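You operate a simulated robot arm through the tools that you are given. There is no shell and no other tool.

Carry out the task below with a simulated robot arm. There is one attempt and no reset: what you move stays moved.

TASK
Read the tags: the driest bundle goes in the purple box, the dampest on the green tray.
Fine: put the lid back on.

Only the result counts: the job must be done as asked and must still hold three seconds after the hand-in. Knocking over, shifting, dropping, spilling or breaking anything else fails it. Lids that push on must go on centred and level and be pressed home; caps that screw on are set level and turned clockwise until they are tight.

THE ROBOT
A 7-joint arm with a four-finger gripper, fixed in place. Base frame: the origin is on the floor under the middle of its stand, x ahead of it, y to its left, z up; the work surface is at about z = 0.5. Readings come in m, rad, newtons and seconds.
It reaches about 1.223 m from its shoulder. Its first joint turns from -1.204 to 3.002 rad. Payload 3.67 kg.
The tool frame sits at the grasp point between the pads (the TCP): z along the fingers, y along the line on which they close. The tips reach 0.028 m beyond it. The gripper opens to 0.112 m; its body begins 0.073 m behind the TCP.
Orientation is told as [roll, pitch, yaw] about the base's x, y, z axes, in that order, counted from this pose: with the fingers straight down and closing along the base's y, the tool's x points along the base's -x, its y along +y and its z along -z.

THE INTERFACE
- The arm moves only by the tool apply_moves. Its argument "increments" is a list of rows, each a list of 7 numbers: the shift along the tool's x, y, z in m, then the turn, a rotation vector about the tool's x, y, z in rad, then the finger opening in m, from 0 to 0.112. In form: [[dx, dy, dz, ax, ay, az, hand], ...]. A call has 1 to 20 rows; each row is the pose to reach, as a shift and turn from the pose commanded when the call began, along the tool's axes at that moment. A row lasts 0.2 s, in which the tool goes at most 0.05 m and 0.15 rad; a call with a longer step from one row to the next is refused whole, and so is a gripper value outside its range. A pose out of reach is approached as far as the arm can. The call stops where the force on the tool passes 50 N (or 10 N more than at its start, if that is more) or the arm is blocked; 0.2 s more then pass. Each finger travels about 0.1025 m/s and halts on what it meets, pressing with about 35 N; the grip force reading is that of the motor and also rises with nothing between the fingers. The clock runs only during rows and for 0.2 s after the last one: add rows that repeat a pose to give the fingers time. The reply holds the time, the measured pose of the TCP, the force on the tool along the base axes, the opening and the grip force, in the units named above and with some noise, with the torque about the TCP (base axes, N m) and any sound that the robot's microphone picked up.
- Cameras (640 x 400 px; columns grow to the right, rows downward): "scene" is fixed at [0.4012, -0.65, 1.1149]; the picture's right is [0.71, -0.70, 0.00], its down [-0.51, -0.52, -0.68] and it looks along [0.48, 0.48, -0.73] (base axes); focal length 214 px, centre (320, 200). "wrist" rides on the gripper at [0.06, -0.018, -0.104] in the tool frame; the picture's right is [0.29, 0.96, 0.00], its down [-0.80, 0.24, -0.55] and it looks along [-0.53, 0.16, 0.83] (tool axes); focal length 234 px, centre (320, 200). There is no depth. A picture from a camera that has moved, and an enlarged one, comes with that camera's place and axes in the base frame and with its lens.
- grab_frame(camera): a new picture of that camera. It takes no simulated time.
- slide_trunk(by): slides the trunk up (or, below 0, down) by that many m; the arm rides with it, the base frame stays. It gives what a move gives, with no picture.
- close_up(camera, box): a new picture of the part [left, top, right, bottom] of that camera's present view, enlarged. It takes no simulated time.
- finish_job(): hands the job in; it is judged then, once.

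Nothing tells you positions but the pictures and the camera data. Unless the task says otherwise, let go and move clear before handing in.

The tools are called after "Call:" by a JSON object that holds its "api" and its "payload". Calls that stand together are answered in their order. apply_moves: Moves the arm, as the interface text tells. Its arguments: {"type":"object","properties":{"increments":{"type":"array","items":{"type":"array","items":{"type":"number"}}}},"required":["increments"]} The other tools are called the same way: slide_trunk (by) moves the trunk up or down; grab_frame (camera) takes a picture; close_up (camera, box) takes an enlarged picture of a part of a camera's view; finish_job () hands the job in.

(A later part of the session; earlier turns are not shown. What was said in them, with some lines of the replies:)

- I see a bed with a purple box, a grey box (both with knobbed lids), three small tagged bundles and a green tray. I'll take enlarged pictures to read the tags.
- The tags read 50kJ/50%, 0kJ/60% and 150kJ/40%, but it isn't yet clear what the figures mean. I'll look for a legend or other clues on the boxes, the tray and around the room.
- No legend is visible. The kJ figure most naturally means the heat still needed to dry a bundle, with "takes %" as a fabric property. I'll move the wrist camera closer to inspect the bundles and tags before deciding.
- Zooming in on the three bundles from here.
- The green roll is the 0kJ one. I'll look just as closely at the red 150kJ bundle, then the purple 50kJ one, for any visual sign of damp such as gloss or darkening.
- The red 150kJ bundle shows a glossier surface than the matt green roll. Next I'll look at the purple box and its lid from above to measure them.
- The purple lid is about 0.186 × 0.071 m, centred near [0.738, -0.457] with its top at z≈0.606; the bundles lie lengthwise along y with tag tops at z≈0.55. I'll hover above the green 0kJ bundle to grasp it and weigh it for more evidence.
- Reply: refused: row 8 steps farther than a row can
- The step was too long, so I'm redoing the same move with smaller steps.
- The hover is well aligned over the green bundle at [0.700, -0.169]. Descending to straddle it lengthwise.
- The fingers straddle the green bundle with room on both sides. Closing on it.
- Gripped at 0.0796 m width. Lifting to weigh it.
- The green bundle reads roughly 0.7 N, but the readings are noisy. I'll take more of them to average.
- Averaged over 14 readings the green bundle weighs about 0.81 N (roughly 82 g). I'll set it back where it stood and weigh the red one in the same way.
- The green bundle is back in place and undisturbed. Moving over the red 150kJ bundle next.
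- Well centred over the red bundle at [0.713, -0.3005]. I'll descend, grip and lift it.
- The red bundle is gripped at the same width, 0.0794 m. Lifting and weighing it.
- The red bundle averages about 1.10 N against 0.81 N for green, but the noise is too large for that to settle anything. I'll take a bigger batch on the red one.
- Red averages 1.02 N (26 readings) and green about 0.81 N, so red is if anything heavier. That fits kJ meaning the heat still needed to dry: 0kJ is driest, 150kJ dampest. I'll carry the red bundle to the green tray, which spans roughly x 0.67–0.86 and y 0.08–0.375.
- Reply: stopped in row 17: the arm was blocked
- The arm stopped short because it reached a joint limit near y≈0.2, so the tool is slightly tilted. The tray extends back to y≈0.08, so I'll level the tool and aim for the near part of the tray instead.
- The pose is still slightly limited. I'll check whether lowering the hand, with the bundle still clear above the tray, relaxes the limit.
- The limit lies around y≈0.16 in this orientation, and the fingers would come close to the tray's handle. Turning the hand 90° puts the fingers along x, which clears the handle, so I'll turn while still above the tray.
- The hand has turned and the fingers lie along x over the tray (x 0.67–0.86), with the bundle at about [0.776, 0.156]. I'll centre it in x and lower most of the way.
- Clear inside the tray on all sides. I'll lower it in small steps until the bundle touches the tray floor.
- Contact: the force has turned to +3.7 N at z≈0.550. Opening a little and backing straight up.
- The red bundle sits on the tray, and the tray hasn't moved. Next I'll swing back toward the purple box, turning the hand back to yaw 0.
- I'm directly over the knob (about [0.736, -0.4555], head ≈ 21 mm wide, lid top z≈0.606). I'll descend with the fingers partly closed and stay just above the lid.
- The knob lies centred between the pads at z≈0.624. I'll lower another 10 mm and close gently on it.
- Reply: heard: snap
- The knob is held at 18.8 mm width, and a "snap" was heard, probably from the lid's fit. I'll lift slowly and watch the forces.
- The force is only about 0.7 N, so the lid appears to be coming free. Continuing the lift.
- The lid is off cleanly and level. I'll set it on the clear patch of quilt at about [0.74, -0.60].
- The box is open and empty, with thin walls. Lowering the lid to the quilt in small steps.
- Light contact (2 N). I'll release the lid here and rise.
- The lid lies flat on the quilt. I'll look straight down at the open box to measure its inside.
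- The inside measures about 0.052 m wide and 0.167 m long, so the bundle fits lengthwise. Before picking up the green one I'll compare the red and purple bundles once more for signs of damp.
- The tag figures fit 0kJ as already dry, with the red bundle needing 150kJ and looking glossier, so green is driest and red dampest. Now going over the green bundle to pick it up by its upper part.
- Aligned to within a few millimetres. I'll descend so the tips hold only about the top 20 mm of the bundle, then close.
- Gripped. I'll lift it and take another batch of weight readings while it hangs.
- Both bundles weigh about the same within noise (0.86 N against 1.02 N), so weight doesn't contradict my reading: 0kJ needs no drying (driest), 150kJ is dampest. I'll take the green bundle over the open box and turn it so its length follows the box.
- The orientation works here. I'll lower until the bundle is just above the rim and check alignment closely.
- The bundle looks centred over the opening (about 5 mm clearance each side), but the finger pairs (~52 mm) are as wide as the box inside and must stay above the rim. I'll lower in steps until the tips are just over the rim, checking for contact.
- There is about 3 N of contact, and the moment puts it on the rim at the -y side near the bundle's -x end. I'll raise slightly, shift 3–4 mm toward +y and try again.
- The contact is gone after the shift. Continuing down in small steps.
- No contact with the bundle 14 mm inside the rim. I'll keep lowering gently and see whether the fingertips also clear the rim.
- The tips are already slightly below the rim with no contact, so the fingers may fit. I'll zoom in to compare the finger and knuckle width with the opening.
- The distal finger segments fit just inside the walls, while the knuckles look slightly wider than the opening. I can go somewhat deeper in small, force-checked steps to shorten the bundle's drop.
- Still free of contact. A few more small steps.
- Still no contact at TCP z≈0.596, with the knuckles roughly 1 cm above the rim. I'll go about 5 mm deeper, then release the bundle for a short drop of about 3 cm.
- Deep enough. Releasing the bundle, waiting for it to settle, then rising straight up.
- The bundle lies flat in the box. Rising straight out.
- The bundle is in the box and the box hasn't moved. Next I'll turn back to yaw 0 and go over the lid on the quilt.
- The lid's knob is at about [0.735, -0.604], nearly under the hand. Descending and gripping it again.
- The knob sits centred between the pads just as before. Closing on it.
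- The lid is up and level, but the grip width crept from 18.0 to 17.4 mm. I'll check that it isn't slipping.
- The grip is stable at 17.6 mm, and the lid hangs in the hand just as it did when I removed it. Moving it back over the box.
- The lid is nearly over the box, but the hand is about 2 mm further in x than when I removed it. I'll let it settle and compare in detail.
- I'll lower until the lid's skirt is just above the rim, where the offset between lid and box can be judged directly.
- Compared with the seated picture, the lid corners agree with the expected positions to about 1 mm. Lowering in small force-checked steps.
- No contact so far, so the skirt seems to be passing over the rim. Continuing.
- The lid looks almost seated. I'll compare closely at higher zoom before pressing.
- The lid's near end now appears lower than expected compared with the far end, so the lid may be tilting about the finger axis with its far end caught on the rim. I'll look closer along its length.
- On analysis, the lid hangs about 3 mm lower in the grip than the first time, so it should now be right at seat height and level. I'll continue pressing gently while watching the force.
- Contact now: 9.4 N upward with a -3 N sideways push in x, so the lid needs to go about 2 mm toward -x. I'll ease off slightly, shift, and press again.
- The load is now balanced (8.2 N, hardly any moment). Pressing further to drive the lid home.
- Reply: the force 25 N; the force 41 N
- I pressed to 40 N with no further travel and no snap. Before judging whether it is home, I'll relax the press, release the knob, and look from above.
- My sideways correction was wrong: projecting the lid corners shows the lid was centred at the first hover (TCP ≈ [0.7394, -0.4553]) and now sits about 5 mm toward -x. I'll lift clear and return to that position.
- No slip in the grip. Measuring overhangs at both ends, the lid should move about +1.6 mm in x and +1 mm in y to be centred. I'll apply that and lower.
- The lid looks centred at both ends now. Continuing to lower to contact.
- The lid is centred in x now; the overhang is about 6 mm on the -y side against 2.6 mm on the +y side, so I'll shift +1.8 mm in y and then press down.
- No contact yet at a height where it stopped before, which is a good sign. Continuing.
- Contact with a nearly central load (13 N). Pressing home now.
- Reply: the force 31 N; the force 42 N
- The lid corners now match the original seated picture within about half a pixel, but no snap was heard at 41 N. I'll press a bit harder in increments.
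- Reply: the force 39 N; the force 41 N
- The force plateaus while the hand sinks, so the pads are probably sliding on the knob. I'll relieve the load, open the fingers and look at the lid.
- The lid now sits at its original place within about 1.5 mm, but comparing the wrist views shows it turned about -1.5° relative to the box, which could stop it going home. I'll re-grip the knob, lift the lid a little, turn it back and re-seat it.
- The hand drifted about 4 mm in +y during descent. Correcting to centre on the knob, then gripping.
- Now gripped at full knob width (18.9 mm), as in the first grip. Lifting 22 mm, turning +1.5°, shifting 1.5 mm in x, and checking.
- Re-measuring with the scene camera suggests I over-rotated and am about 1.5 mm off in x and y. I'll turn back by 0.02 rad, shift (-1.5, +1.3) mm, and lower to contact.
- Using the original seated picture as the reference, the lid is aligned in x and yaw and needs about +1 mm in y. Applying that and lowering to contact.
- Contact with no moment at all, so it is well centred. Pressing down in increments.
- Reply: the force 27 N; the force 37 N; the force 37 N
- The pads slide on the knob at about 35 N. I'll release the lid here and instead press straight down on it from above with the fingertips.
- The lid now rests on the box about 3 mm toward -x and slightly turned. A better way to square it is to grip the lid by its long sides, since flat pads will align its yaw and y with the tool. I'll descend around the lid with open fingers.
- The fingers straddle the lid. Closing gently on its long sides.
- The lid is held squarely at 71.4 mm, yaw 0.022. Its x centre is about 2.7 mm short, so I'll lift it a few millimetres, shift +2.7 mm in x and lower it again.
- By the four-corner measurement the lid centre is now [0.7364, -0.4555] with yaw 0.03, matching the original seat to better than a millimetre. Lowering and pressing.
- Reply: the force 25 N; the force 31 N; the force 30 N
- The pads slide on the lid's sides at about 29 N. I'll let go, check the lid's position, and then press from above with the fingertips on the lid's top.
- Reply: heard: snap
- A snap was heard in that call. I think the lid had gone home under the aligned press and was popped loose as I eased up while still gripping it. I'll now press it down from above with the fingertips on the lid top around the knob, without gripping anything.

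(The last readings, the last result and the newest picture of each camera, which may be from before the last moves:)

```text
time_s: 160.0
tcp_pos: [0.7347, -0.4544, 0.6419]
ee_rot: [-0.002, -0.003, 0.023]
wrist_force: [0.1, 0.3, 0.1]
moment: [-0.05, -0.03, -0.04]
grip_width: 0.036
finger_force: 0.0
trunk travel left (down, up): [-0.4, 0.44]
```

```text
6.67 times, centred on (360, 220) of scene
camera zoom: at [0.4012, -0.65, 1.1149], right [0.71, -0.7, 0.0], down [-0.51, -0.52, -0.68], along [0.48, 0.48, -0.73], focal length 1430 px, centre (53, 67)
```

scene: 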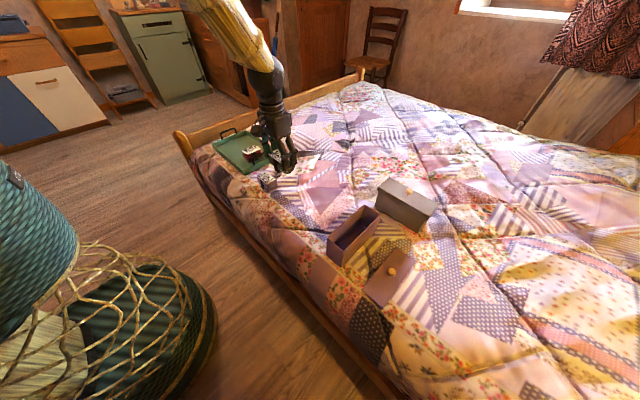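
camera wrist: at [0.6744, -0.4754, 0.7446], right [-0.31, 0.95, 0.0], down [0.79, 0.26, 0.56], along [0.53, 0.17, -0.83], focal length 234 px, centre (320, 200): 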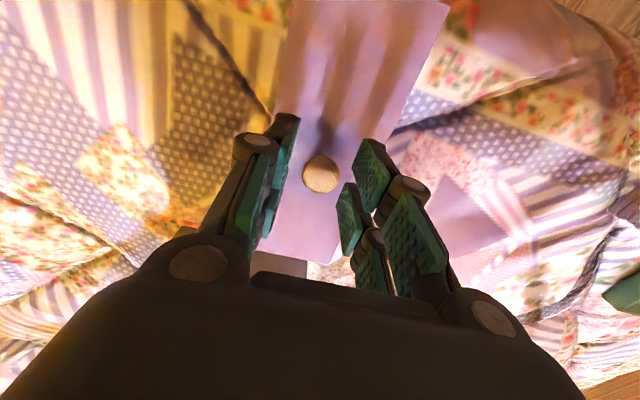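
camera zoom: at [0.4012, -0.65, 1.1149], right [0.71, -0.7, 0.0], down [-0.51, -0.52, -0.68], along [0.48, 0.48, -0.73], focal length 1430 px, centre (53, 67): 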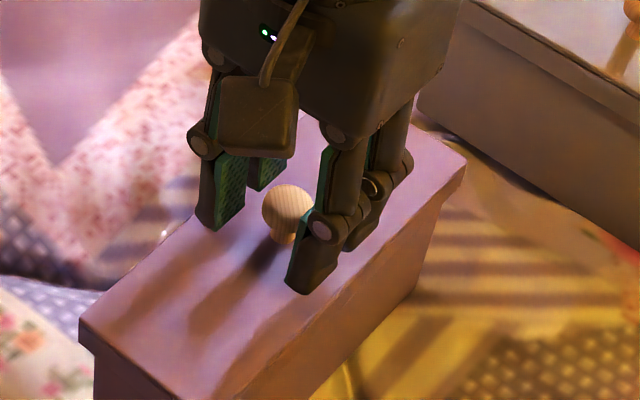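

The fingertips straddle the knob symmetrically. Lowering onto the lid's top.

Call:
{"api": "apply_moves", "payload": {"increments": [[0, 0, 0.003, 0, 0, 0, 0.036], [0, 0, 0.005, 0, 0, 0, 0.036], [0, 0, 0.005, 0, 0, 0, 0.036]]}}

Call:
{"api": "apply_moves", "payload": {"increments": [[0, 0, 0.002, 0, 0, 0, 0.036], [0, 0, 0.002, 0, 0, 0, 0.036]]}}

Call:
{"api": "apply_moves", "payload": {"increments": [[0, 0, 0.002, 0, 0, 0, 0.036], [0, 0, 0.002, 0, 0, 0, 0.036]]}}

Call:
{"api": "apply_moves", "payload": {"increments": [[0, 0, 0.0015, 0, 0, 0, 0.036], [0, 0, 0.0015, 0, 0, 0, 0.036]]}}

```text
time_s: 160.8
tcp_pos: [0.7355, -0.4533, 0.6359]
ee_rot: [-0.002, -0.003, 0.023]
wrist_force: [0.3, -0.6, -0.2]
moment: [0.02, 0.0, 0.02]
grip_width: 0.0357
finger_force: 0.1
trunk travel left (down, up): [-0.4, 0.44]
```

```text
time_s: 161.4
tcp_pos: [0.7367, -0.4543, 0.6355]
ee_rot: [-0.003, -0.003, 0.023]
wrist_force: [0.4, -0.7, -0.6]
moment: [0.01, -0.01, 0.0]
grip_width: 0.036
finger_force: 0.1
trunk travel left (down, up): [-0.4, 0.44]
```

```text
time_s: 162.0
tcp_pos: [0.7366, -0.4545, 0.6326]
ee_rot: [-0.002, -0.005, 0.023]
wrist_force: [-0.5, 1.0, 0.6]
moment: [-0.03, 0.02, 0.02]
grip_width: 0.0359
finger_force: 0.0
trunk travel left (down, up): [-0.4, 0.44]
```

```text
time_s: 162.6
tcp_pos: [0.7369, -0.4538, 0.6326]
ee_rot: [-0.003, -0.003, 0.021]
wrist_force: [-0.6, -0.1, -0.6]
moment: [-0.02, 0.03, -0.03]
grip_width: 0.036
finger_force: 0.1
trunk travel left (down, up): [-0.4, 0.44]
```

Call:
{"api": "apply_moves", "payload": {"increments": [[0, 0, 0.002, 0, 0, 0, 0.036], [0, 0, 0.002, 0, 0, 0, 0.036]]}}

Call:
{"api": "apply_moves", "payload": {"increments": [[0, 0, 0.002, 0, 0, 0, 0.036], [0, 0, 0.002, 0, 0, 0, 0.036]]}}

Call:
{"api": "apply_moves", "payload": {"increments": [[0, 0, 0.0015, 0, 0, 0, 0.036], [0, 0, 0.0015, 0, 0, 0, 0.036]]}}

```text
time_s: 163.2
tcp_pos: [0.7358, -0.4534, 0.6305]
ee_rot: [-0.003, -0.007, 0.023]
wrist_force: [0.7, -2.7, 7.0]
moment: [0.02, 0.04, 0.04]
grip_width: 0.0358
finger_force: 0.2
trunk travel left (down, up): [-0.4, 0.44]
```

```text
time_s: 163.8
tcp_pos: [0.7365, -0.4524, 0.631]
ee_rot: [-0.003, -0.007, 0.023]
wrist_force: [-0.1, -2.7, 23.2]
moment: [-0.3, 0.15, -0.01]
grip_width: 0.0371
finger_force: 0.7
trunk travel left (down, up): [-0.4, 0.44]
```

```text
time_s: 164.4
tcp_pos: [0.736, -0.4525, 0.6305]
ee_rot: [-0.003, -0.007, 0.023]
wrist_force: [4.3, -3.4, 32.9]
moment: [-0.33, 0.18, 0.04]
grip_width: 0.037
finger_force: 0.9
trunk travel left (down, up): [-0.4, 0.44]
```

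Firm contact: the lid top is at z≈0.6025 under 33 N. Pressing further.

Call:
{"api": "apply_moves", "payload": {"increments": [[0, 0, 0.0015, 0, 0, 0, 0.036], [0, 0, 0.0015, 0, 0, 0, 0.036]]}}

Call:
{"api": "apply_moves", "payload": {"increments": [[0, 0, 0.001, 0, 0, 0, 0.036], [0, 0, 0.001, 0, 0, 0, 0.036]]}}

```text
time_s: 165.2
tcp_pos: [0.7369, -0.4525, 0.6314]
ee_rot: [-0.007, -0.01, 0.025]
wrist_force: [-4.2, -2.1, 30.1]
moment: [0.1, 0.49, -0.02]
grip_width: 0.018
finger_force: 35.0
trunk travel left (down, up): [-0.4, 0.44]
stopped in row 2: the force on the tool passed its limit at 52 N (the readings are from after the stop); the commanded pose is now the measured one
```

```text
time_s: 165.8
tcp_pos: [0.7377, -0.4535, 0.6287]
ee_rot: [-0.004, -0.01, 0.022]
wrist_force: [5.7, -3.1, 21.3]
moment: [-0.25, -0.09, 0.06]
grip_width: 0.0365
finger_force: 0.1
trunk travel left (down, up): [-0.4, 0.44]
```

No snap on pressing, up to 52 N, which fits the snaps marking the lid popping loose rather than seating. The lid may still be about 2 mm short in x. I'll repeat the side grip, shift it +2 mm in x, press, and this time open the fingers without lifting.

Call:
{"api": "apply_moves", "payload": {"increments": [[0, 0, -0.01, 0, 0, 0, 0.036], [0, 0, -0.04, 0, 0, 0, 0.036], [0, 0, -0.07, 0, 0, 0, 0.07], [0, 0, -0.08, 0, 0, 0, 0.112], [0, 0, -0.08, 0, 0, 0, 0.112], [0, 0, -0.08, 0, 0, 0, 0.112]]}}

Call:
{"api": "grab_frame", "payload": {"camera": "wrist"}}

Call:
{"api": "close_up", "payload": {"camera": "wrist", "box": [240, 60, 400, 230]}}

Call:
{"api": "close_up", "payload": {"camera": "scene", "box": [320, 222, 352, 262]}}

Call:
{"api": "close_up", "payload": {"camera": "scene", "box": [364, 190, 396, 230]}}

```text
time_s: 167.2
tcp_pos: [0.7364, -0.4521, 0.705]
ee_rot: [-0.002, -0.006, 0.024]
wrist_force: [-0.1, -0.1, 0.2]
moment: [0.03, -0.04, 0.01]
grip_width: 0.1119
finger_force: 0.0
trunk travel left (down, up): [-0.4, 0.44]
```

```text
taken
camera wrist: at [0.675, -0.4739, 0.8084], right [-0.31, 0.95, 0.0], down [0.79, 0.26, 0.56], along [0.53, 0.17, -0.83], focal length 234 px, centre (320, 200)
```

wrist: 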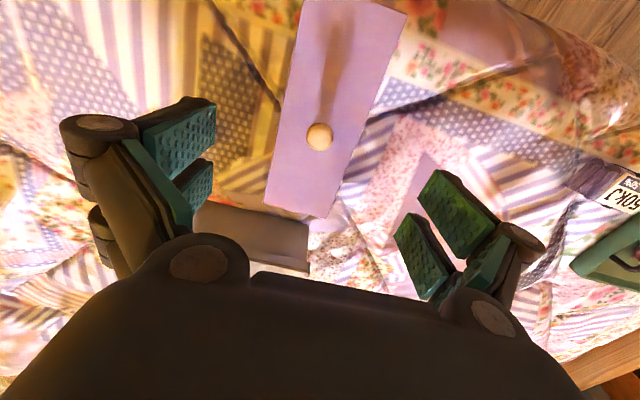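

```text
2.35 times, centred on (320, 145) of wrist
camera zoom: at [0.675, -0.4739, 0.8084], right [-0.31, 0.95, 0.0], down [0.79, 0.26, 0.56], along [0.53, 0.17, -0.83], focal length 551 px, centre (320, 329)
```

zoom: 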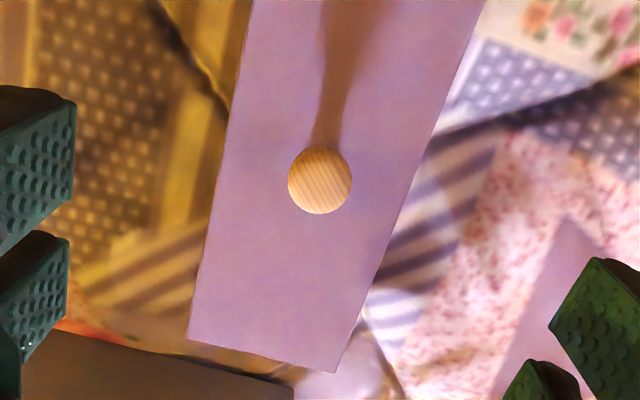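

```text
10.00 times, centred on (336, 242) of scene
camera zoom: at [0.4012, -0.65, 1.1149], right [0.71, -0.7, 0.0], down [-0.51, -0.52, -0.68], along [0.48, 0.48, -0.73], focal length 2145 px, centre (160, -220)
```

zoom: 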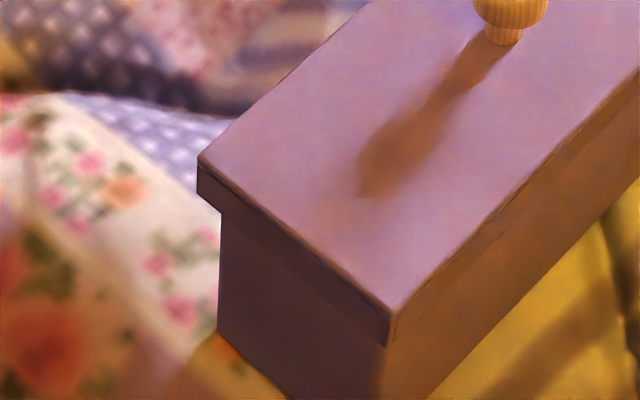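

```text
10.00 times, centred on (380, 210) of scene
camera zoom: at [0.4012, -0.65, 1.1149], right [0.71, -0.7, 0.0], down [-0.51, -0.52, -0.68], along [0.48, 0.48, -0.73], focal length 2145 px, centre (-280, 100)
```

zoom: 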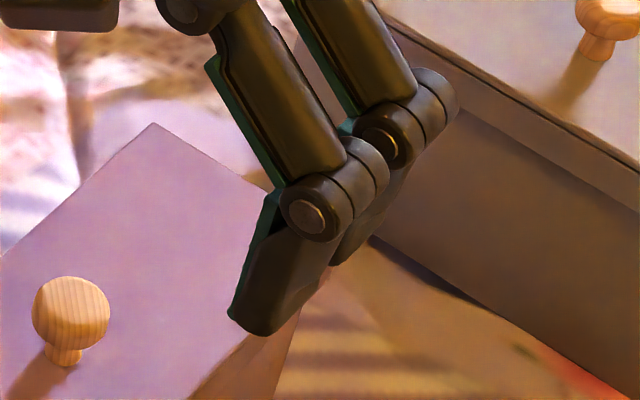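

The lid is down and stable, but both cameras put it about 2.5 mm toward -x from its original seat. Doing the side grip again.

Call:
{"api": "apply_moves", "payload": {"increments": [[0, -0.0009, 0.03, 0, 0, 0, 0.112], [0, -0.0009, 0.06, 0, 0, 0, 0.112], [0, -0.0009, 0.083, 0, 0, 0, 0.112], [0, -0.0009, 0.083, 0, 0, 0, 0.112], [0, -0.0009, 0.083, 0, 0, 0, 0.095], [0, -0.0009, 0.083, 0, 0, 0, 0.082], [0, -0.0009, 0.083, 0, 0, 0, 0.076], [0, -0.0009, 0.083, 0, 0, 0, 0.072], [0, -0.0009, 0.083, 0, 0, 0, 0.068], [0, -0.0009, 0.083, 0, 0, 0, 0.06], [0, -0.0009, 0.083, 0, 0, 0, 0.06]]}}

Call:
{"api": "apply_moves", "payload": {"increments": [[0, 0, -0.003, 0, 0, 0, 0.06], [0, 0, -0.006, 0, 0, 0, 0.06], [-0.0025, -0.0003, -0.006, 0, 0, 0, 0.06], [-0.0025, -0.0003, -0.006, 0, 0, 0, 0.06], [-0.0025, -0.0003, -0.006, 0, 0, 0, 0.06]]}}

Call:
{"api": "grab_frame", "payload": {"camera": "wrist"}}

Call:
{"api": "close_up", "payload": {"camera": "scene", "box": [320, 222, 352, 262]}}

Call:
{"api": "close_up", "payload": {"camera": "scene", "box": [364, 190, 396, 230]}}

```text
time_s: 169.6
tcp_pos: [0.7394, -0.4538, 0.6281]
ee_rot: [-0.004, -0.009, 0.022]
wrist_force: [2.9, 5.9, 35.7]
moment: [0.58, 0.28, -0.08]
grip_width: 0.0613
finger_force: 16.7
trunk travel left (down, up): [-0.4, 0.44]
```

```text
time_s: 170.8
tcp_pos: [0.7404, -0.4552, 0.631]
ee_rot: [-0.001, -0.005, 0.022]
wrist_force: [0.6, -0.2, 0.5]
moment: [-0.01, -0.04, 0.0]
grip_width: 0.0602
finger_force: 0.0
trunk travel left (down, up): [-0.4, 0.44]
```

```text
taken
camera wrist: at [0.6786, -0.4753, 0.7335], right [-0.31, 0.95, 0.0], down [0.79, 0.26, 0.56], along [0.53, 0.17, -0.83], focal length 234 px, centre (320, 200)
```

wrist: 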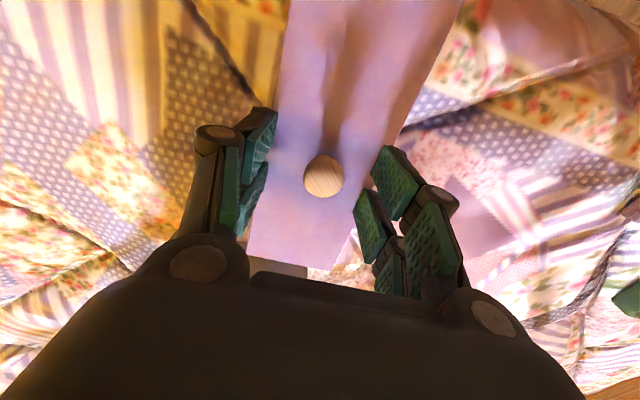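

```text
10.00 times, centred on (336, 242) of scene
camera zoom: at [0.4012, -0.65, 1.1149], right [0.71, -0.7, 0.0], down [-0.51, -0.52, -0.68], along [0.48, 0.48, -0.73], focal length 2145 px, centre (160, -220)
```

zoom: 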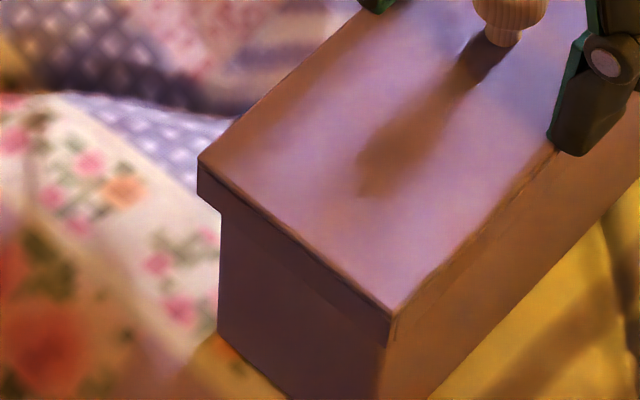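

```text
10.00 times, centred on (380, 210) of scene
camera zoom: at [0.4012, -0.65, 1.1149], right [0.71, -0.7, 0.0], down [-0.51, -0.52, -0.68], along [0.48, 0.48, -0.73], focal length 2145 px, centre (-280, 100)
```

zoom: 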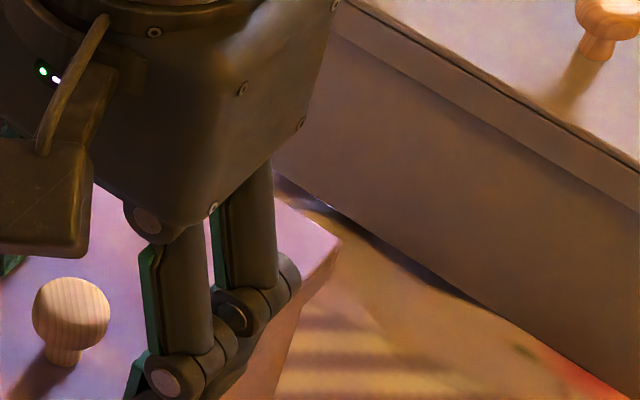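

The fingers closed slightly too high and only touched the lid's top; the lid didn't move. I'll rise, open, go a centimetre lower and grip its sides properly.

Call:
{"api": "apply_moves", "payload": {"increments": [[0, 0, -0.02, 0, 0, 0, 0.06], [0, 0, -0.03, 0, 0, 0, 0.09], [0, 0, -0.03, 0, 0, 0, 0.112], [0, 0, -0.03, 0, 0, 0, 0.112], [0.0015, 0.0005, -0.01, 0, 0, 0, 0.112], [0.0015, 0.0005, 0.01, 0, 0, 0, 0.112], [0.0015, 0.0005, 0.011, 0, 0, 0, 0.112], [0.0015, 0.0005, 0.011, 0, 0, 0, 0.112]]}}

Call:
{"api": "grab_frame", "payload": {"camera": "wrist"}}

```text
time_s: 172.6
tcp_pos: [0.7383, -0.4552, 0.618]
ee_rot: [-0.002, -0.006, 0.022]
wrist_force: [1.1, -0.6, -0.6]
moment: [0.04, 0.04, 0.01]
grip_width: 0.1118
finger_force: 0.0
trunk travel left (down, up): [-0.4, 0.44]
```

```text
taken
camera wrist: at [0.677, -0.475, 0.7212], right [-0.31, 0.95, 0.0], down [0.79, 0.26, 0.56], along [0.53, 0.17, -0.83], focal length 234 px, centre (320, 200)
```

wrist: 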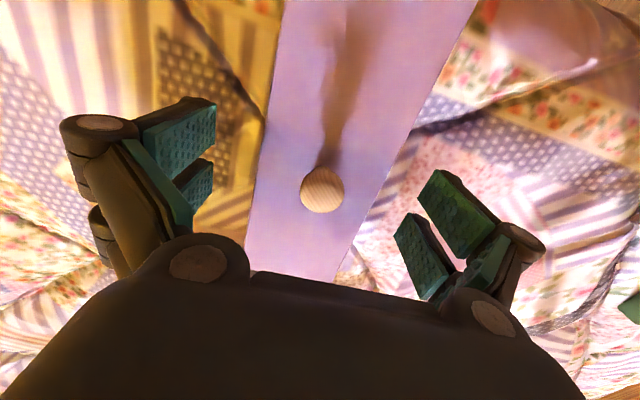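

Call:
{"api": "apply_moves", "payload": {"increments": [[0, 0, 0, 0, 0, 0, 0.095], [0, 0, 0, 0, 0, 0, 0.082], [0, 0, 0, 0, 0, 0, 0.076], [0, 0, 0, 0, 0, 0, 0.072], [0, 0, 0, 0, 0, 0, 0.068], [0, 0, 0, 0, 0, 0, 0.06], [0, 0, 0, 0, 0, 0, 0.06]]}}

Call:
{"api": "grab_frame", "payload": {"camera": "wrist"}}

Call:
{"api": "close_up", "payload": {"camera": "wrist", "box": [240, 100, 400, 230]}}

```text
time_s: 174.2
tcp_pos: [0.7379, -0.4539, 0.6185]
ee_rot: [-0.001, -0.005, 0.023]
wrist_force: [0.3, 0.7, 2.2]
moment: [-0.01, 0.05, -0.02]
grip_width: 0.0708
finger_force: 34.8
trunk travel left (down, up): [-0.4, 0.44]
heard: snap
```

```text
taken
camera wrist: at [0.677, -0.4748, 0.7216], right [-0.31, 0.95, 0.0], down [0.79, 0.26, 0.56], along [0.53, 0.17, -0.83], focal length 234 px, centre (320, 200)
```

wrist: 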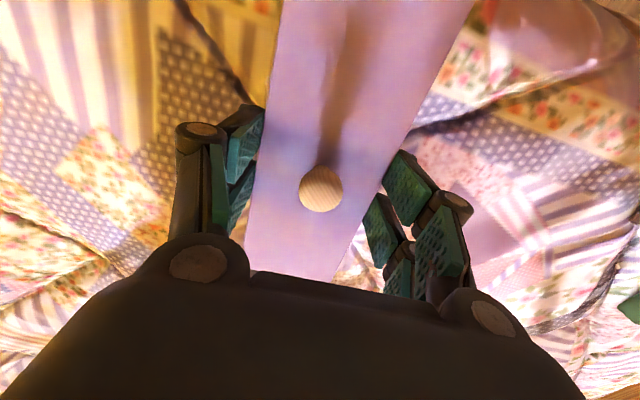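

```text
3.08 times, centred on (320, 165) of wrist
camera zoom: at [0.677, -0.4748, 0.7216], right [-0.31, 0.95, 0.0], down [0.79, 0.26, 0.56], along [0.53, 0.17, -0.83], focal length 720 px, centre (320, 308)
```

zoom: 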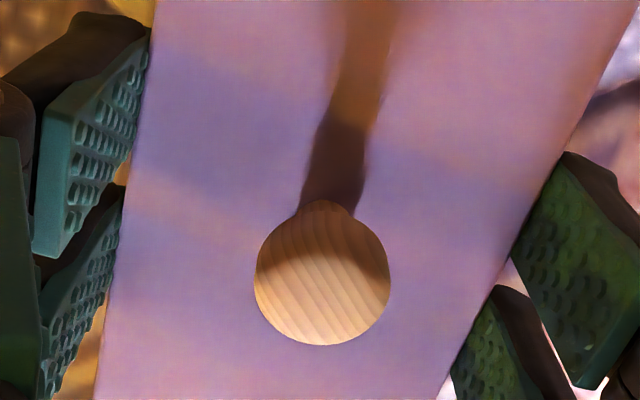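

The snap on gripping confirms it: after the top press the lid had been home, and gripping popped it loose again. So a straight top press seats it. While I hold it I'll lift 6 mm, shift +3 mm in x to centre it, and set it down.

Call:
{"api": "apply_moves", "payload": {"increments": [[0, 0, -0.003, 0, 0, 0, 0.06], [0, 0, -0.006, 0, 0, 0, 0.06], [-0.003, 0, -0.006, 0, 0, 0, 0.06], [-0.003, 0, -0.006, 0, 0, 0, 0.06], [-0.003, 0, -0.006, 0, 0, 0, 0.06]]}}

Call:
{"api": "close_up", "payload": {"camera": "scene", "box": [320, 222, 352, 262]}}

Call:
{"api": "close_up", "payload": {"camera": "scene", "box": [364, 190, 396, 230]}}

Call:
{"api": "grab_frame", "payload": {"camera": "wrist"}}

```text
time_s: 175.4
tcp_pos: [0.7408, -0.4547, 0.6242]
ee_rot: [-0.001, -0.004, 0.022]
wrist_force: [0.3, -0.3, 0.3]
moment: [0.02, 0.04, 0.01]
grip_width: 0.0707
finger_force: 35.1
trunk travel left (down, up): [-0.4, 0.44]
```

```text
10.00 times, centred on (336, 242) of scene
camera zoom: at [0.4012, -0.65, 1.1149], right [0.71, -0.7, 0.0], down [-0.51, -0.52, -0.68], along [0.48, 0.48, -0.73], focal length 2145 px, centre (160, -220)
```

zoom: 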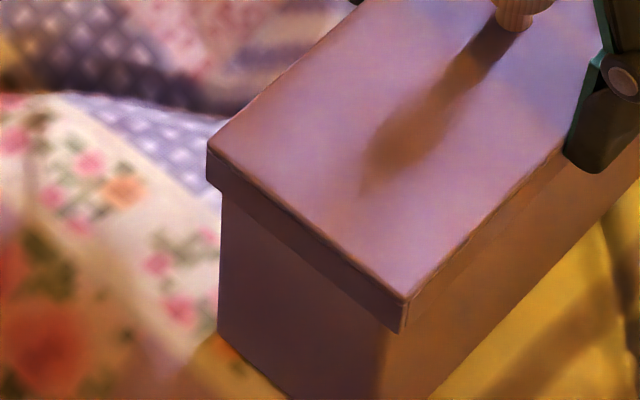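

```text
10.00 times, centred on (380, 210) of scene
camera zoom: at [0.4012, -0.65, 1.1149], right [0.71, -0.7, 0.0], down [-0.51, -0.52, -0.68], along [0.48, 0.48, -0.73], focal length 2145 px, centre (-280, 100)
```

zoom: 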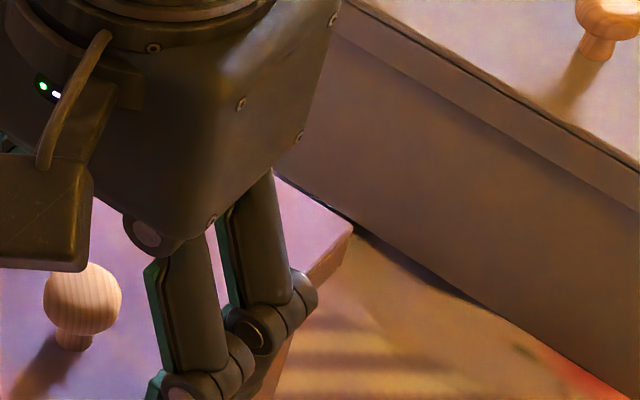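

```text
taken
camera wrist: at [0.6796, -0.4754, 0.7276], right [-0.31, 0.95, 0.0], down [0.79, 0.26, 0.56], along [0.53, 0.17, -0.83], focal length 234 px, centre (320, 200)
```

wrist: 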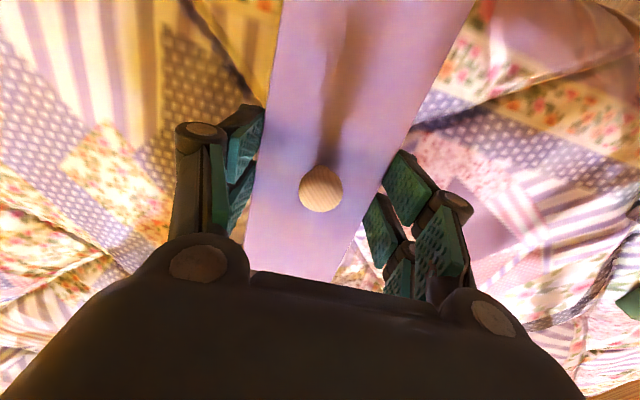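

The lid centre is within about 0.6 mm of the target now. Lowering and pressing lightly, then opening without any upward pull.

Call:
{"api": "apply_moves", "payload": {"increments": [[0, 0, 0.003, 0, 0, 0, 0.06], [0, 0, 0.005, 0, 0, 0, 0.06], [0, 0, 0.006, 0, 0, 0, 0.06], [0, 0, 0.0075, 0, 0, 0, 0.06]]}}

Call:
{"api": "apply_moves", "payload": {"increments": [[0, 0, 0.0015, 0, 0, 0, 0.06], [0, 0, 0.0015, 0, 0, 0, 0.06]]}}

Call:
{"api": "apply_moves", "payload": {"increments": [[0, 0, 0.001, 0, 0, 0, 0.06], [0, 0, 0.001, 0, 0, 0, 0.06]]}}

```text
time_s: 176.4
tcp_pos: [0.7401, -0.4542, 0.6182]
ee_rot: [-0.004, -0.006, 0.022]
wrist_force: [-1.5, -2.3, 12.4]
moment: [-0.4, 0.7, 0.08]
grip_width: 0.0709
finger_force: 35.0
trunk travel left (down, up): [-0.4, 0.44]
```

```text
time_s: 177.0
tcp_pos: [0.743, -0.454, 0.6181]
ee_rot: [-0.003, -0.008, 0.022]
wrist_force: [-2.7, -6.5, 24.3]
moment: [-0.46, 0.33, -0.01]
grip_width: 0.071
finger_force: 34.9
trunk travel left (down, up): [-0.4, 0.44]
```

```text
time_s: 177.6
tcp_pos: [0.7412, -0.4521, 0.6179]
ee_rot: [-0.002, -0.009, 0.023]
wrist_force: [3.4, -7.7, 29.3]
moment: [-0.3, -0.16, -0.12]
grip_width: 0.0709
finger_force: 35.0
trunk travel left (down, up): [-0.4, 0.44]
```

Call:
{"api": "apply_moves", "payload": {"increments": [[0, 0, -0.001, 0, 0, 0, 0.075], [0, 0, -0.001, 0, 0, 0, 0.09], [0, 0, -0.001, 0, 0, 0, 0.112], [0, 0, -0.001, 0, 0, 0, 0.112]]}}

Call:
{"api": "apply_moves", "payload": {"increments": [[0, 0, -0.03, 0, 0, 0, 0.112], [0, 0, -0.06, 0, 0, 0, 0.112], [0, 0, -0.09, 0, 0, 0, 0.112], [0, 0, -0.09, 0, 0, 0, 0.112]]}}

Call:
{"api": "close_up", "payload": {"camera": "wrist", "box": [240, 60, 400, 230]}}

Call:
{"api": "close_up", "payload": {"camera": "scene", "box": [320, 222, 352, 262]}}

Call:
{"api": "close_up", "payload": {"camera": "scene", "box": [364, 190, 396, 230]}}

```text
time_s: 178.6
tcp_pos: [0.7406, -0.455, 0.6156]
ee_rot: [-0.002, -0.006, 0.022]
wrist_force: [0.3, 0.2, 0.0]
moment: [0.01, -0.01, -0.02]
grip_width: 0.1121
finger_force: 0.0
trunk travel left (down, up): [-0.4, 0.44]
heard: snap
```

```text
time_s: 179.6
tcp_pos: [0.7429, -0.4568, 0.7042]
ee_rot: [-0.002, -0.005, 0.023]
wrist_force: [-0.7, -0.5, 0.4]
moment: [-0.01, 0.01, 0.01]
grip_width: 0.1119
finger_force: 0.0
trunk travel left (down, up): [-0.4, 0.44]
```

```text
2.35 times, centred on (320, 145) of wrist
camera zoom: at [0.6825, -0.4774, 0.8074], right [-0.31, 0.95, 0.0], down [0.79, 0.26, 0.56], along [0.53, 0.17, -0.83], focal length 551 px, centre (320, 329)
```

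zoom: 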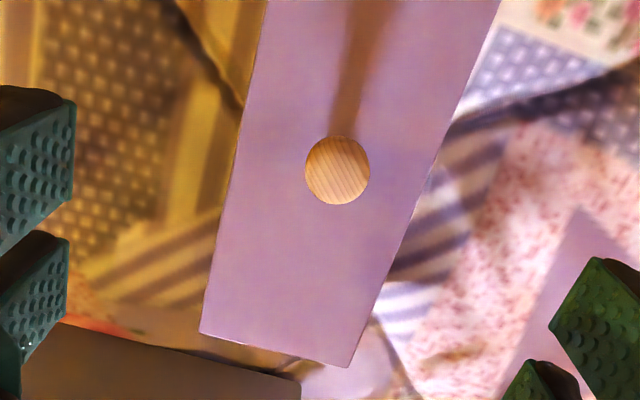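

```text
10.00 times, centred on (336, 242) of scene
camera zoom: at [0.4012, -0.65, 1.1149], right [0.71, -0.7, 0.0], down [-0.51, -0.52, -0.68], along [0.48, 0.48, -0.73], focal length 2145 px, centre (160, -220)
```

zoom: 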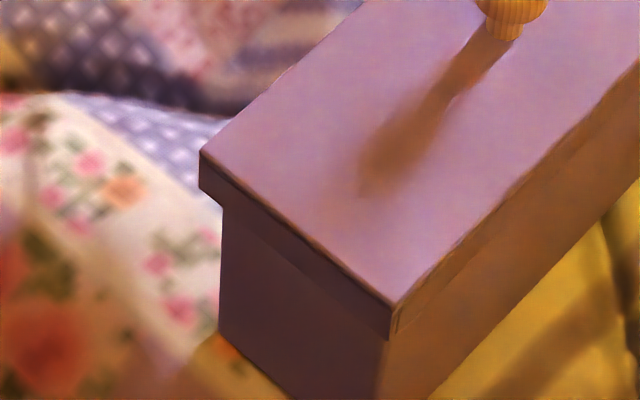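

```text
10.00 times, centred on (380, 210) of scene
camera zoom: at [0.4012, -0.65, 1.1149], right [0.71, -0.7, 0.0], down [-0.51, -0.52, -0.68], along [0.48, 0.48, -0.73], focal length 2145 px, centre (-280, 100)
```

zoom: 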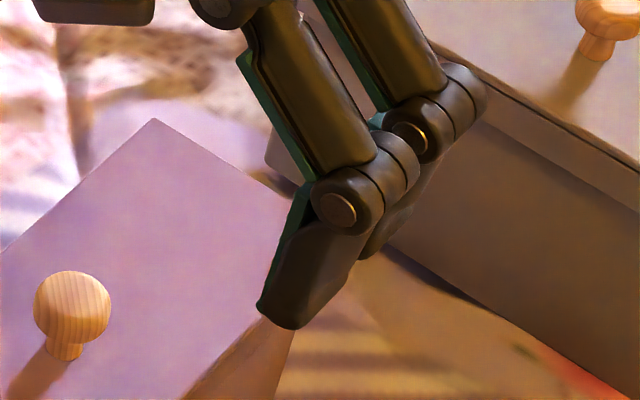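

A snap came on release this time, with no upward pull. The pattern now fits: the lid pops loose when gripped and snaps home when let go after an aligned press. The corners match the original seated view, so I'll move the arm clear and inspect everything.

Call:
{"api": "apply_moves", "payload": {"increments": [[0, 0, -0.04, 0, 0, 0, 0.112], [0, 0, -0.08, 0, 0, 0, 0.112], [0, 0, -0.12, 0, 0, 0, 0.112], [0.04, 0, -0.15, 0, 0, 0, 0.112], [0.08, 0, -0.17, 0, 0, 0, 0.112], [0.12, 0, -0.18, 0, 0, 0, 0.112]]}}

Call:
{"api": "grab_frame", "payload": {"camera": "scene"}}

Call:
{"api": "close_up", "payload": {"camera": "scene", "box": [320, 190, 400, 270]}}

Call:
{"api": "close_up", "payload": {"camera": "scene", "box": [200, 110, 330, 220]}}

Call:
{"api": "grab_frame", "payload": {"camera": "wrist"}}

```text
time_s: 181.0
tcp_pos: [0.6173, -0.456, 0.8816]
ee_rot: [-0.002, -0.007, 0.022]
wrist_force: [0.1, -0.2, -0.2]
moment: [0.0, 0.0, -0.02]
grip_width: 0.1121
finger_force: 0.0
trunk travel left (down, up): [-0.4, 0.44]
```

```text
taken
```

scene: 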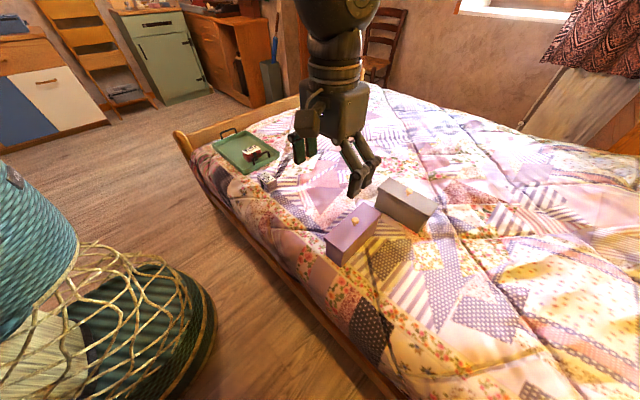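

```text
5.00 times, centred on (360, 230) of scene
camera zoom: at [0.4012, -0.65, 1.1149], right [0.71, -0.7, 0.0], down [-0.51, -0.52, -0.68], along [0.48, 0.48, -0.73], focal length 1072 px, centre (120, 50)
```

zoom: 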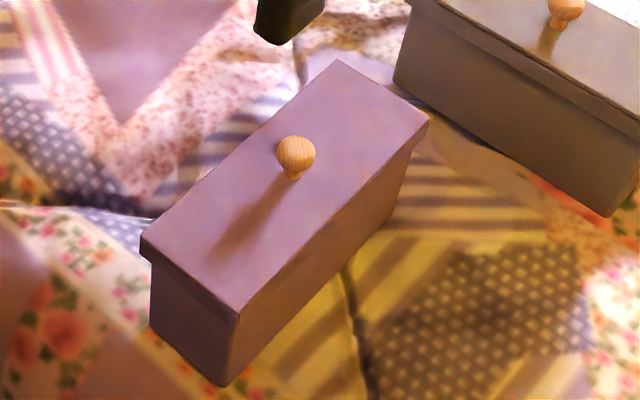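

```text
3.64 times, centred on (265, 165) of scene
camera zoom: at [0.4012, -0.65, 1.1149], right [0.71, -0.7, 0.0], down [-0.51, -0.52, -0.68], along [0.48, 0.48, -0.73], focal length 780 px, centre (520, 327)
```

zoom: 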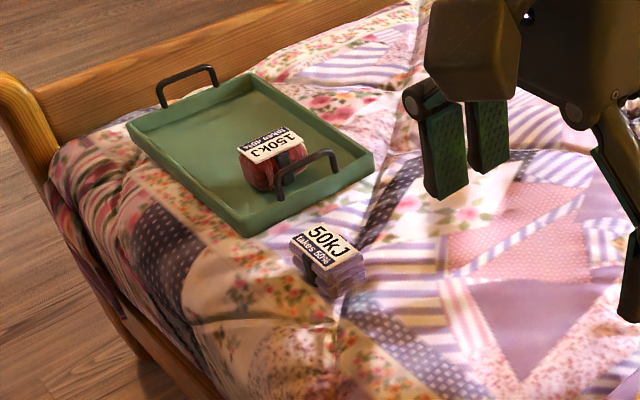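

```text
taken
camera wrist: at [0.557, -0.4762, 0.9848], right [-0.31, 0.95, 0.0], down [0.79, 0.26, 0.56], along [0.53, 0.17, -0.83], focal length 234 px, centre (320, 200)
```

wrist: 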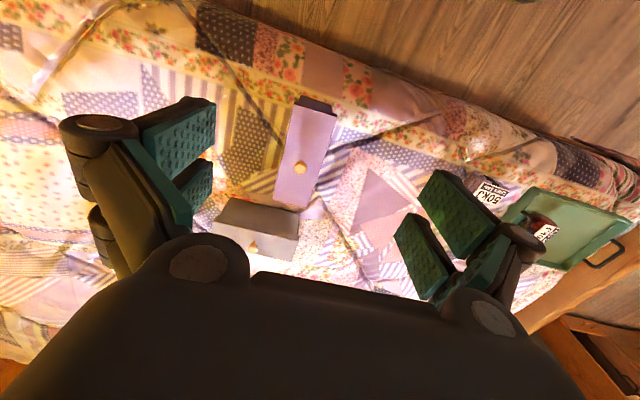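

Everything else is undisturbed. To be sure the lid is fully home whichever way the snap is read, I'll give it one more straight press from above, without touching the knob and staying below 50 N.

Call:
{"api": "apply_moves", "payload": {"increments": [[-0.04, 0, 0.01, 0, 0, 0, 0.09], [-0.08, 0, 0.03, 0, 0, 0, 0.06], [-0.1182, -0.0002, 0.055, 0, 0, 0, 0.04], [-0.1182, -0.0002, 0.1, 0, 0, 0, 0.036], [-0.1182, -0.0002, 0.14, 0, 0, 0, 0.036], [-0.1182, -0.0002, 0.18, 0, 0, 0, 0.036], [-0.1182, -0.0002, 0.18, 0, 0, 0, 0.036]]}}

Call:
{"api": "grab_frame", "payload": {"camera": "wrist"}}

Call:
{"api": "close_up", "payload": {"camera": "wrist", "box": [240, 60, 400, 230]}}

```text
time_s: 182.6
tcp_pos: [0.7384, -0.4565, 0.7054]
ee_rot: [-0.002, -0.009, 0.023]
wrist_force: [0.2, -0.4, 0.3]
moment: [0.0, -0.01, 0.01]
grip_width: 0.0362
finger_force: 0.0
trunk travel left (down, up): [-0.4, 0.44]
```

```text
taken
camera wrist: at [0.6767, -0.4763, 0.8087], right [-0.31, 0.95, 0.0], down [0.79, 0.26, 0.56], along [0.53, 0.17, -0.83], focal length 234 px, centre (320, 200)
```

wrist: 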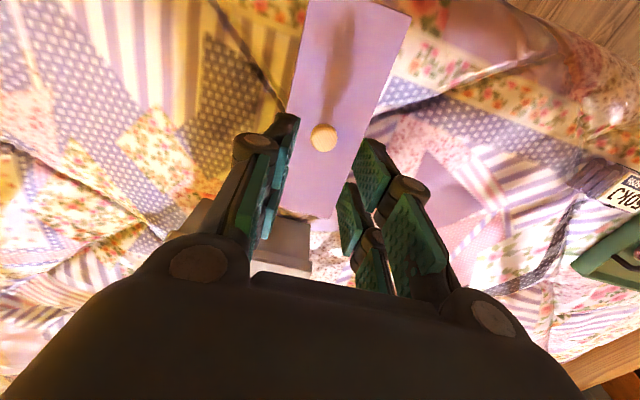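

```text
2.35 times, centred on (320, 145) of wrist
camera zoom: at [0.6767, -0.4763, 0.8087], right [-0.31, 0.95, 0.0], down [0.79, 0.26, 0.56], along [0.53, 0.17, -0.83], focal length 551 px, centre (320, 329)
```

zoom: 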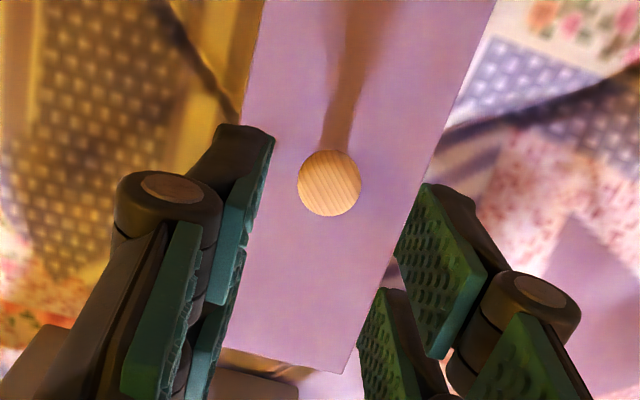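

Call:
{"api": "apply_moves", "payload": {"increments": [[0.0017, 0.0024, 0.02, 0, 0.003, 0, 0.036], [0.0017, 0.0024, 0.045, 0, 0.006, 0, 0.036], [0.0017, 0.0024, 0.064, 0, 0.006, 0, 0.036], [0.0017, 0.0024, 0.064, 0, 0.006, 0, 0.036]]}}

Call:
{"api": "close_up", "payload": {"camera": "wrist", "box": [240, 100, 400, 230]}}

Call:
{"api": "close_up", "payload": {"camera": "scene", "box": [330, 190, 390, 250]}}

```text
time_s: 183.6
tcp_pos: [0.7361, -0.4511, 0.6434]
ee_rot: [-0.004, 0.001, 0.023]
wrist_force: [-0.1, -0.1, 0.5]
moment: [-0.01, 0.03, -0.01]
grip_width: 0.036
finger_force: 0.1
trunk travel left (down, up): [-0.4, 0.44]
```

```text
3.08 times, centred on (320, 165) of wrist
camera zoom: at [0.6759, -0.4719, 0.7465], right [-0.31, 0.95, 0.0], down [0.79, 0.26, 0.55], along [0.53, 0.17, -0.83], focal length 720 px, centre (320, 308)
```

zoom: 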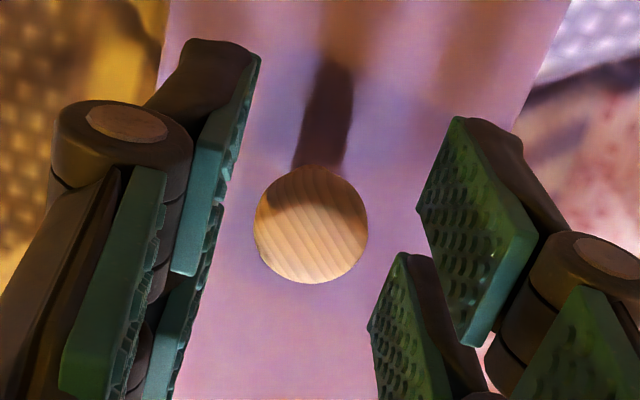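

```text
6.67 times, centred on (360, 220) of scene
camera zoom: at [0.4012, -0.65, 1.1149], right [0.71, -0.7, 0.0], down [-0.51, -0.52, -0.68], along [0.48, 0.48, -0.73], focal length 1430 px, centre (53, 67)
```

zoom: 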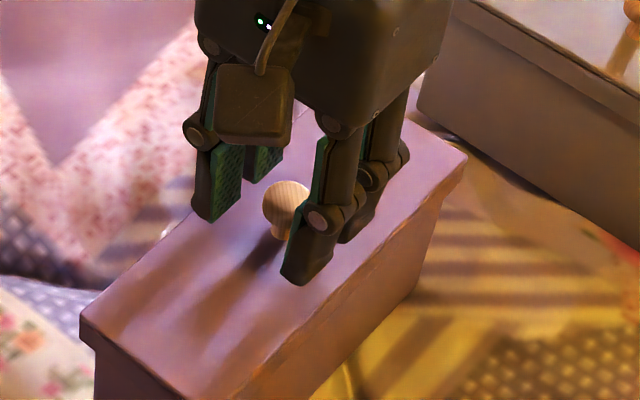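

Call:
{"api": "apply_moves", "payload": {"increments": [[0, -0.002, 0.003, 0, 0, 0, 0.036], [0, -0.002, 0.007, 0, 0, 0, 0.036], [0, -0.002, 0.009, 0, 0, 0, 0.036], [0, -0.002, 0.009, 0, 0, 0, 0.036]]}}

Call:
{"api": "apply_moves", "payload": {"increments": [[0, 0, 0.002, 0, 0, 0, 0.036], [0, 0, 0.002, 0, 0, 0, 0.036]]}}

Call:
{"api": "apply_moves", "payload": {"increments": [[0, 0, 0.0015, 0, 0, 0, 0.036], [0, 0, 0.0015, 0, 0, 0, 0.036]]}}

```text
time_s: 184.6
tcp_pos: [0.7367, -0.4538, 0.6318]
ee_rot: [-0.002, -0.002, 0.022]
wrist_force: [0.1, 0.1, -0.8]
moment: [0.02, 0.0, -0.01]
grip_width: 0.036
finger_force: 0.0
trunk travel left (down, up): [-0.4, 0.44]
```

```text
time_s: 185.2
tcp_pos: [0.738, -0.4536, 0.6317]
ee_rot: [-0.003, 0.002, 0.024]
wrist_force: [-1.1, -0.4, 4.7]
moment: [0.08, 0.02, 0.01]
grip_width: 0.0362
finger_force: 0.7
trunk travel left (down, up): [-0.4, 0.44]
```

```text
time_s: 185.8
tcp_pos: [0.7391, -0.4536, 0.6322]
ee_rot: [-0.003, -0.002, 0.021]
wrist_force: [0.1, 0.7, 17.0]
moment: [0.1, 0.09, -0.07]
grip_width: 0.036
finger_force: 0.2
trunk travel left (down, up): [-0.4, 0.44]
```

Centred contact at 17 N. A little more, staying below the limit.

Call:
{"api": "apply_moves", "payload": {"increments": [[0, 0, 0.001, 0, 0, 0, 0.036], [0, 0, 0.001, 0, 0, 0, 0.036]]}}

Call:
{"api": "apply_moves", "payload": {"increments": [[0, 0, 0.001, 0, 0, 0, 0.036], [0, 0, 0.001, 0, 0, 0, 0.036]]}}

```text
time_s: 186.4
tcp_pos: [0.7369, -0.4529, 0.6309]
ee_rot: [-0.004, -0.004, 0.023]
wrist_force: [2.8, -0.7, 28.6]
moment: [-0.03, 0.05, 0.0]
grip_width: 0.0371
finger_force: 1.1
trunk travel left (down, up): [-0.4, 0.44]
```

```text
time_s: 187.0
tcp_pos: [0.7378, -0.4532, 0.6312]
ee_rot: [-0.003, -0.003, 0.022]
wrist_force: [4.6, -1.6, 41.7]
moment: [-0.09, 0.06, 0.06]
grip_width: 0.0373
finger_force: 8.2
trunk travel left (down, up): [-0.4, 0.44]
```

41.7 N, central and level, with no further travel, so the lid is home. Rising straight up with the fingers clear of the knob and moving away.

Call:
{"api": "apply_moves", "payload": {"increments": [[0, 0, -0.004, 0, 0, 0, 0.037], [0, 0, -0.015, 0, 0, 0, 0.037], [0, 0, -0.045, 0, 0, 0, 0.04], [0, 0, -0.09, 0, 0, 0, 0.04], [0, 0, -0.13, 0, 0, 0, 0.06], [0, 0, -0.17, 0, 0, 0, 0.08], [0, 0, -0.21, 0, 0, 0, 0.112], [0.04, 0, -0.23, 0, 0, 0, 0.112], [0.08, 0, -0.25, 0, 0, 0, 0.112], [0.12, 0, -0.26, 0, 0, 0, 0.112]]}}

Call:
{"api": "close_up", "payload": {"camera": "scene", "box": [320, 190, 400, 270]}}

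Call:
{"api": "close_up", "payload": {"camera": "scene", "box": [320, 222, 352, 262]}}

Call:
{"api": "close_up", "payload": {"camera": "scene", "box": [364, 190, 396, 230]}}

Call:
{"api": "grab_frame", "payload": {"camera": "scene"}}

Call:
{"api": "close_up", "payload": {"camera": "wrist", "box": [180, 60, 420, 270]}}

```text
time_s: 189.2
tcp_pos: [0.6155, -0.4557, 0.8864]
ee_rot: [0.0, 0.0, 0.022]
wrist_force: [-0.3, 0.2, 0.1]
moment: [0.01, -0.01, 0.02]
grip_width: 0.1119
finger_force: 0.1
trunk travel left (down, up): [-0.4, 0.44]
```

```text
5.00 times, centred on (360, 230) of scene
camera zoom: at [0.4012, -0.65, 1.1149], right [0.71, -0.7, 0.0], down [-0.51, -0.52, -0.68], along [0.48, 0.48, -0.73], focal length 1072 px, centre (120, 50)
```

zoom: 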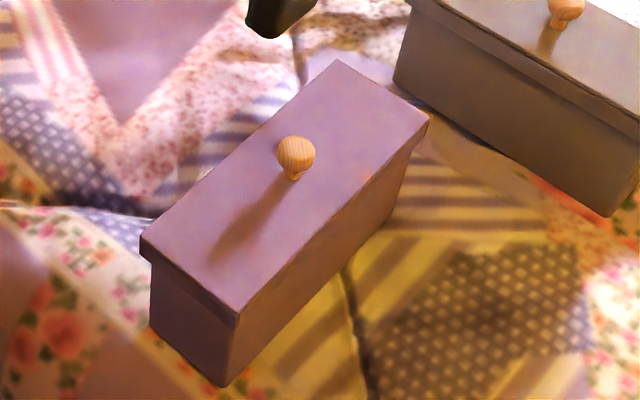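

```text
10.00 times, centred on (336, 242) of scene
camera zoom: at [0.4012, -0.65, 1.1149], right [0.71, -0.7, 0.0], down [-0.51, -0.52, -0.68], along [0.48, 0.48, -0.73], focal length 2145 px, centre (160, -220)
```

zoom: 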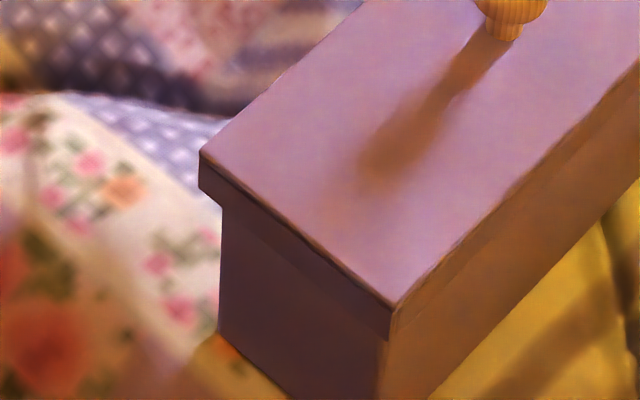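

```text
10.00 times, centred on (380, 210) of scene
camera zoom: at [0.4012, -0.65, 1.1149], right [0.71, -0.7, 0.0], down [-0.51, -0.52, -0.68], along [0.48, 0.48, -0.73], focal length 2145 px, centre (-280, 100)
```

zoom: 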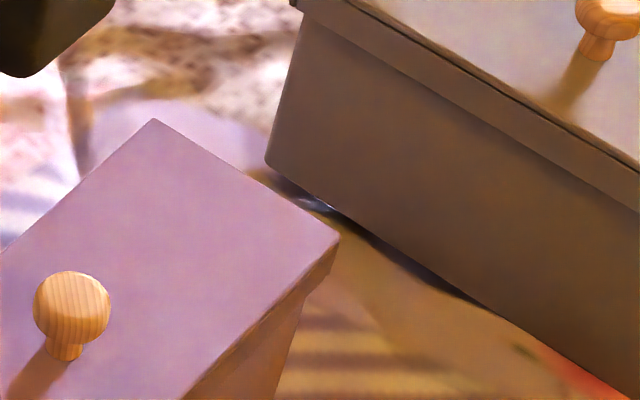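

```text
taken
```

scene: 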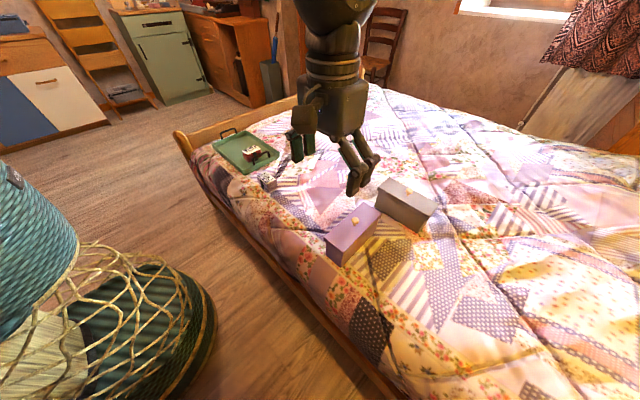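

```text
1.90 times, centred on (300, 165) of wrist
camera zoom: at [0.554, -0.4756, 0.9903], right [-0.31, 0.95, 0.0], down [0.79, 0.26, 0.55], along [0.53, 0.17, -0.83], focal length 446 px, centre (358, 267)
```

zoom: 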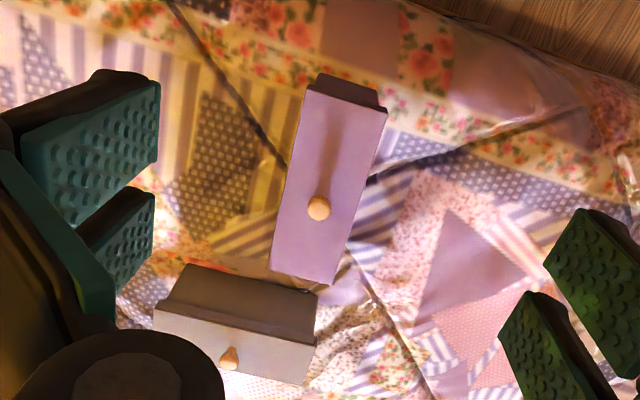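

The lid sits centred and level on the purple box with the 0kJ bundle inside. The 150kJ bundle is on the green tray, and the 50kJ bundle and grey box are untouched. The hand is clear, so I'm handing in.

Call:
{"api": "finish_job", "payload": {}}

```text
The job is handed in.
```

I handed in the job with the 0kJ bundle (green) in the purple box, its lid back on, and the 150kJ bundle (red) on the green tray. Which bundle is driest is my reading of the tags, not something I could confirm.

- **Tags:** They read 0kJ/takes 60%, 50kJ/takes 50% and 150kJ/takes 40%. I took kJ as the heat still needed to dry a bundle, so 0kJ is driest and 150kJ dampest. If kJ instead means heat already given, the two bundles are swapped. I weighed both, but they came out about the same, so weight didn't settle it.
- **Lid:** It took several tries to seat. The final press was about 42 N from straight above, centred and level, with no further travel. I heard a snap when I let go of the lid just before that press. The cameras show it flat and within about 2 mm of where it first sat.
- **Everything else:** The 50kJ bundle and the grey box look untouched in the last pictures. The purple box moved by about 1 mm while I worked on the lid. The hand is clear.
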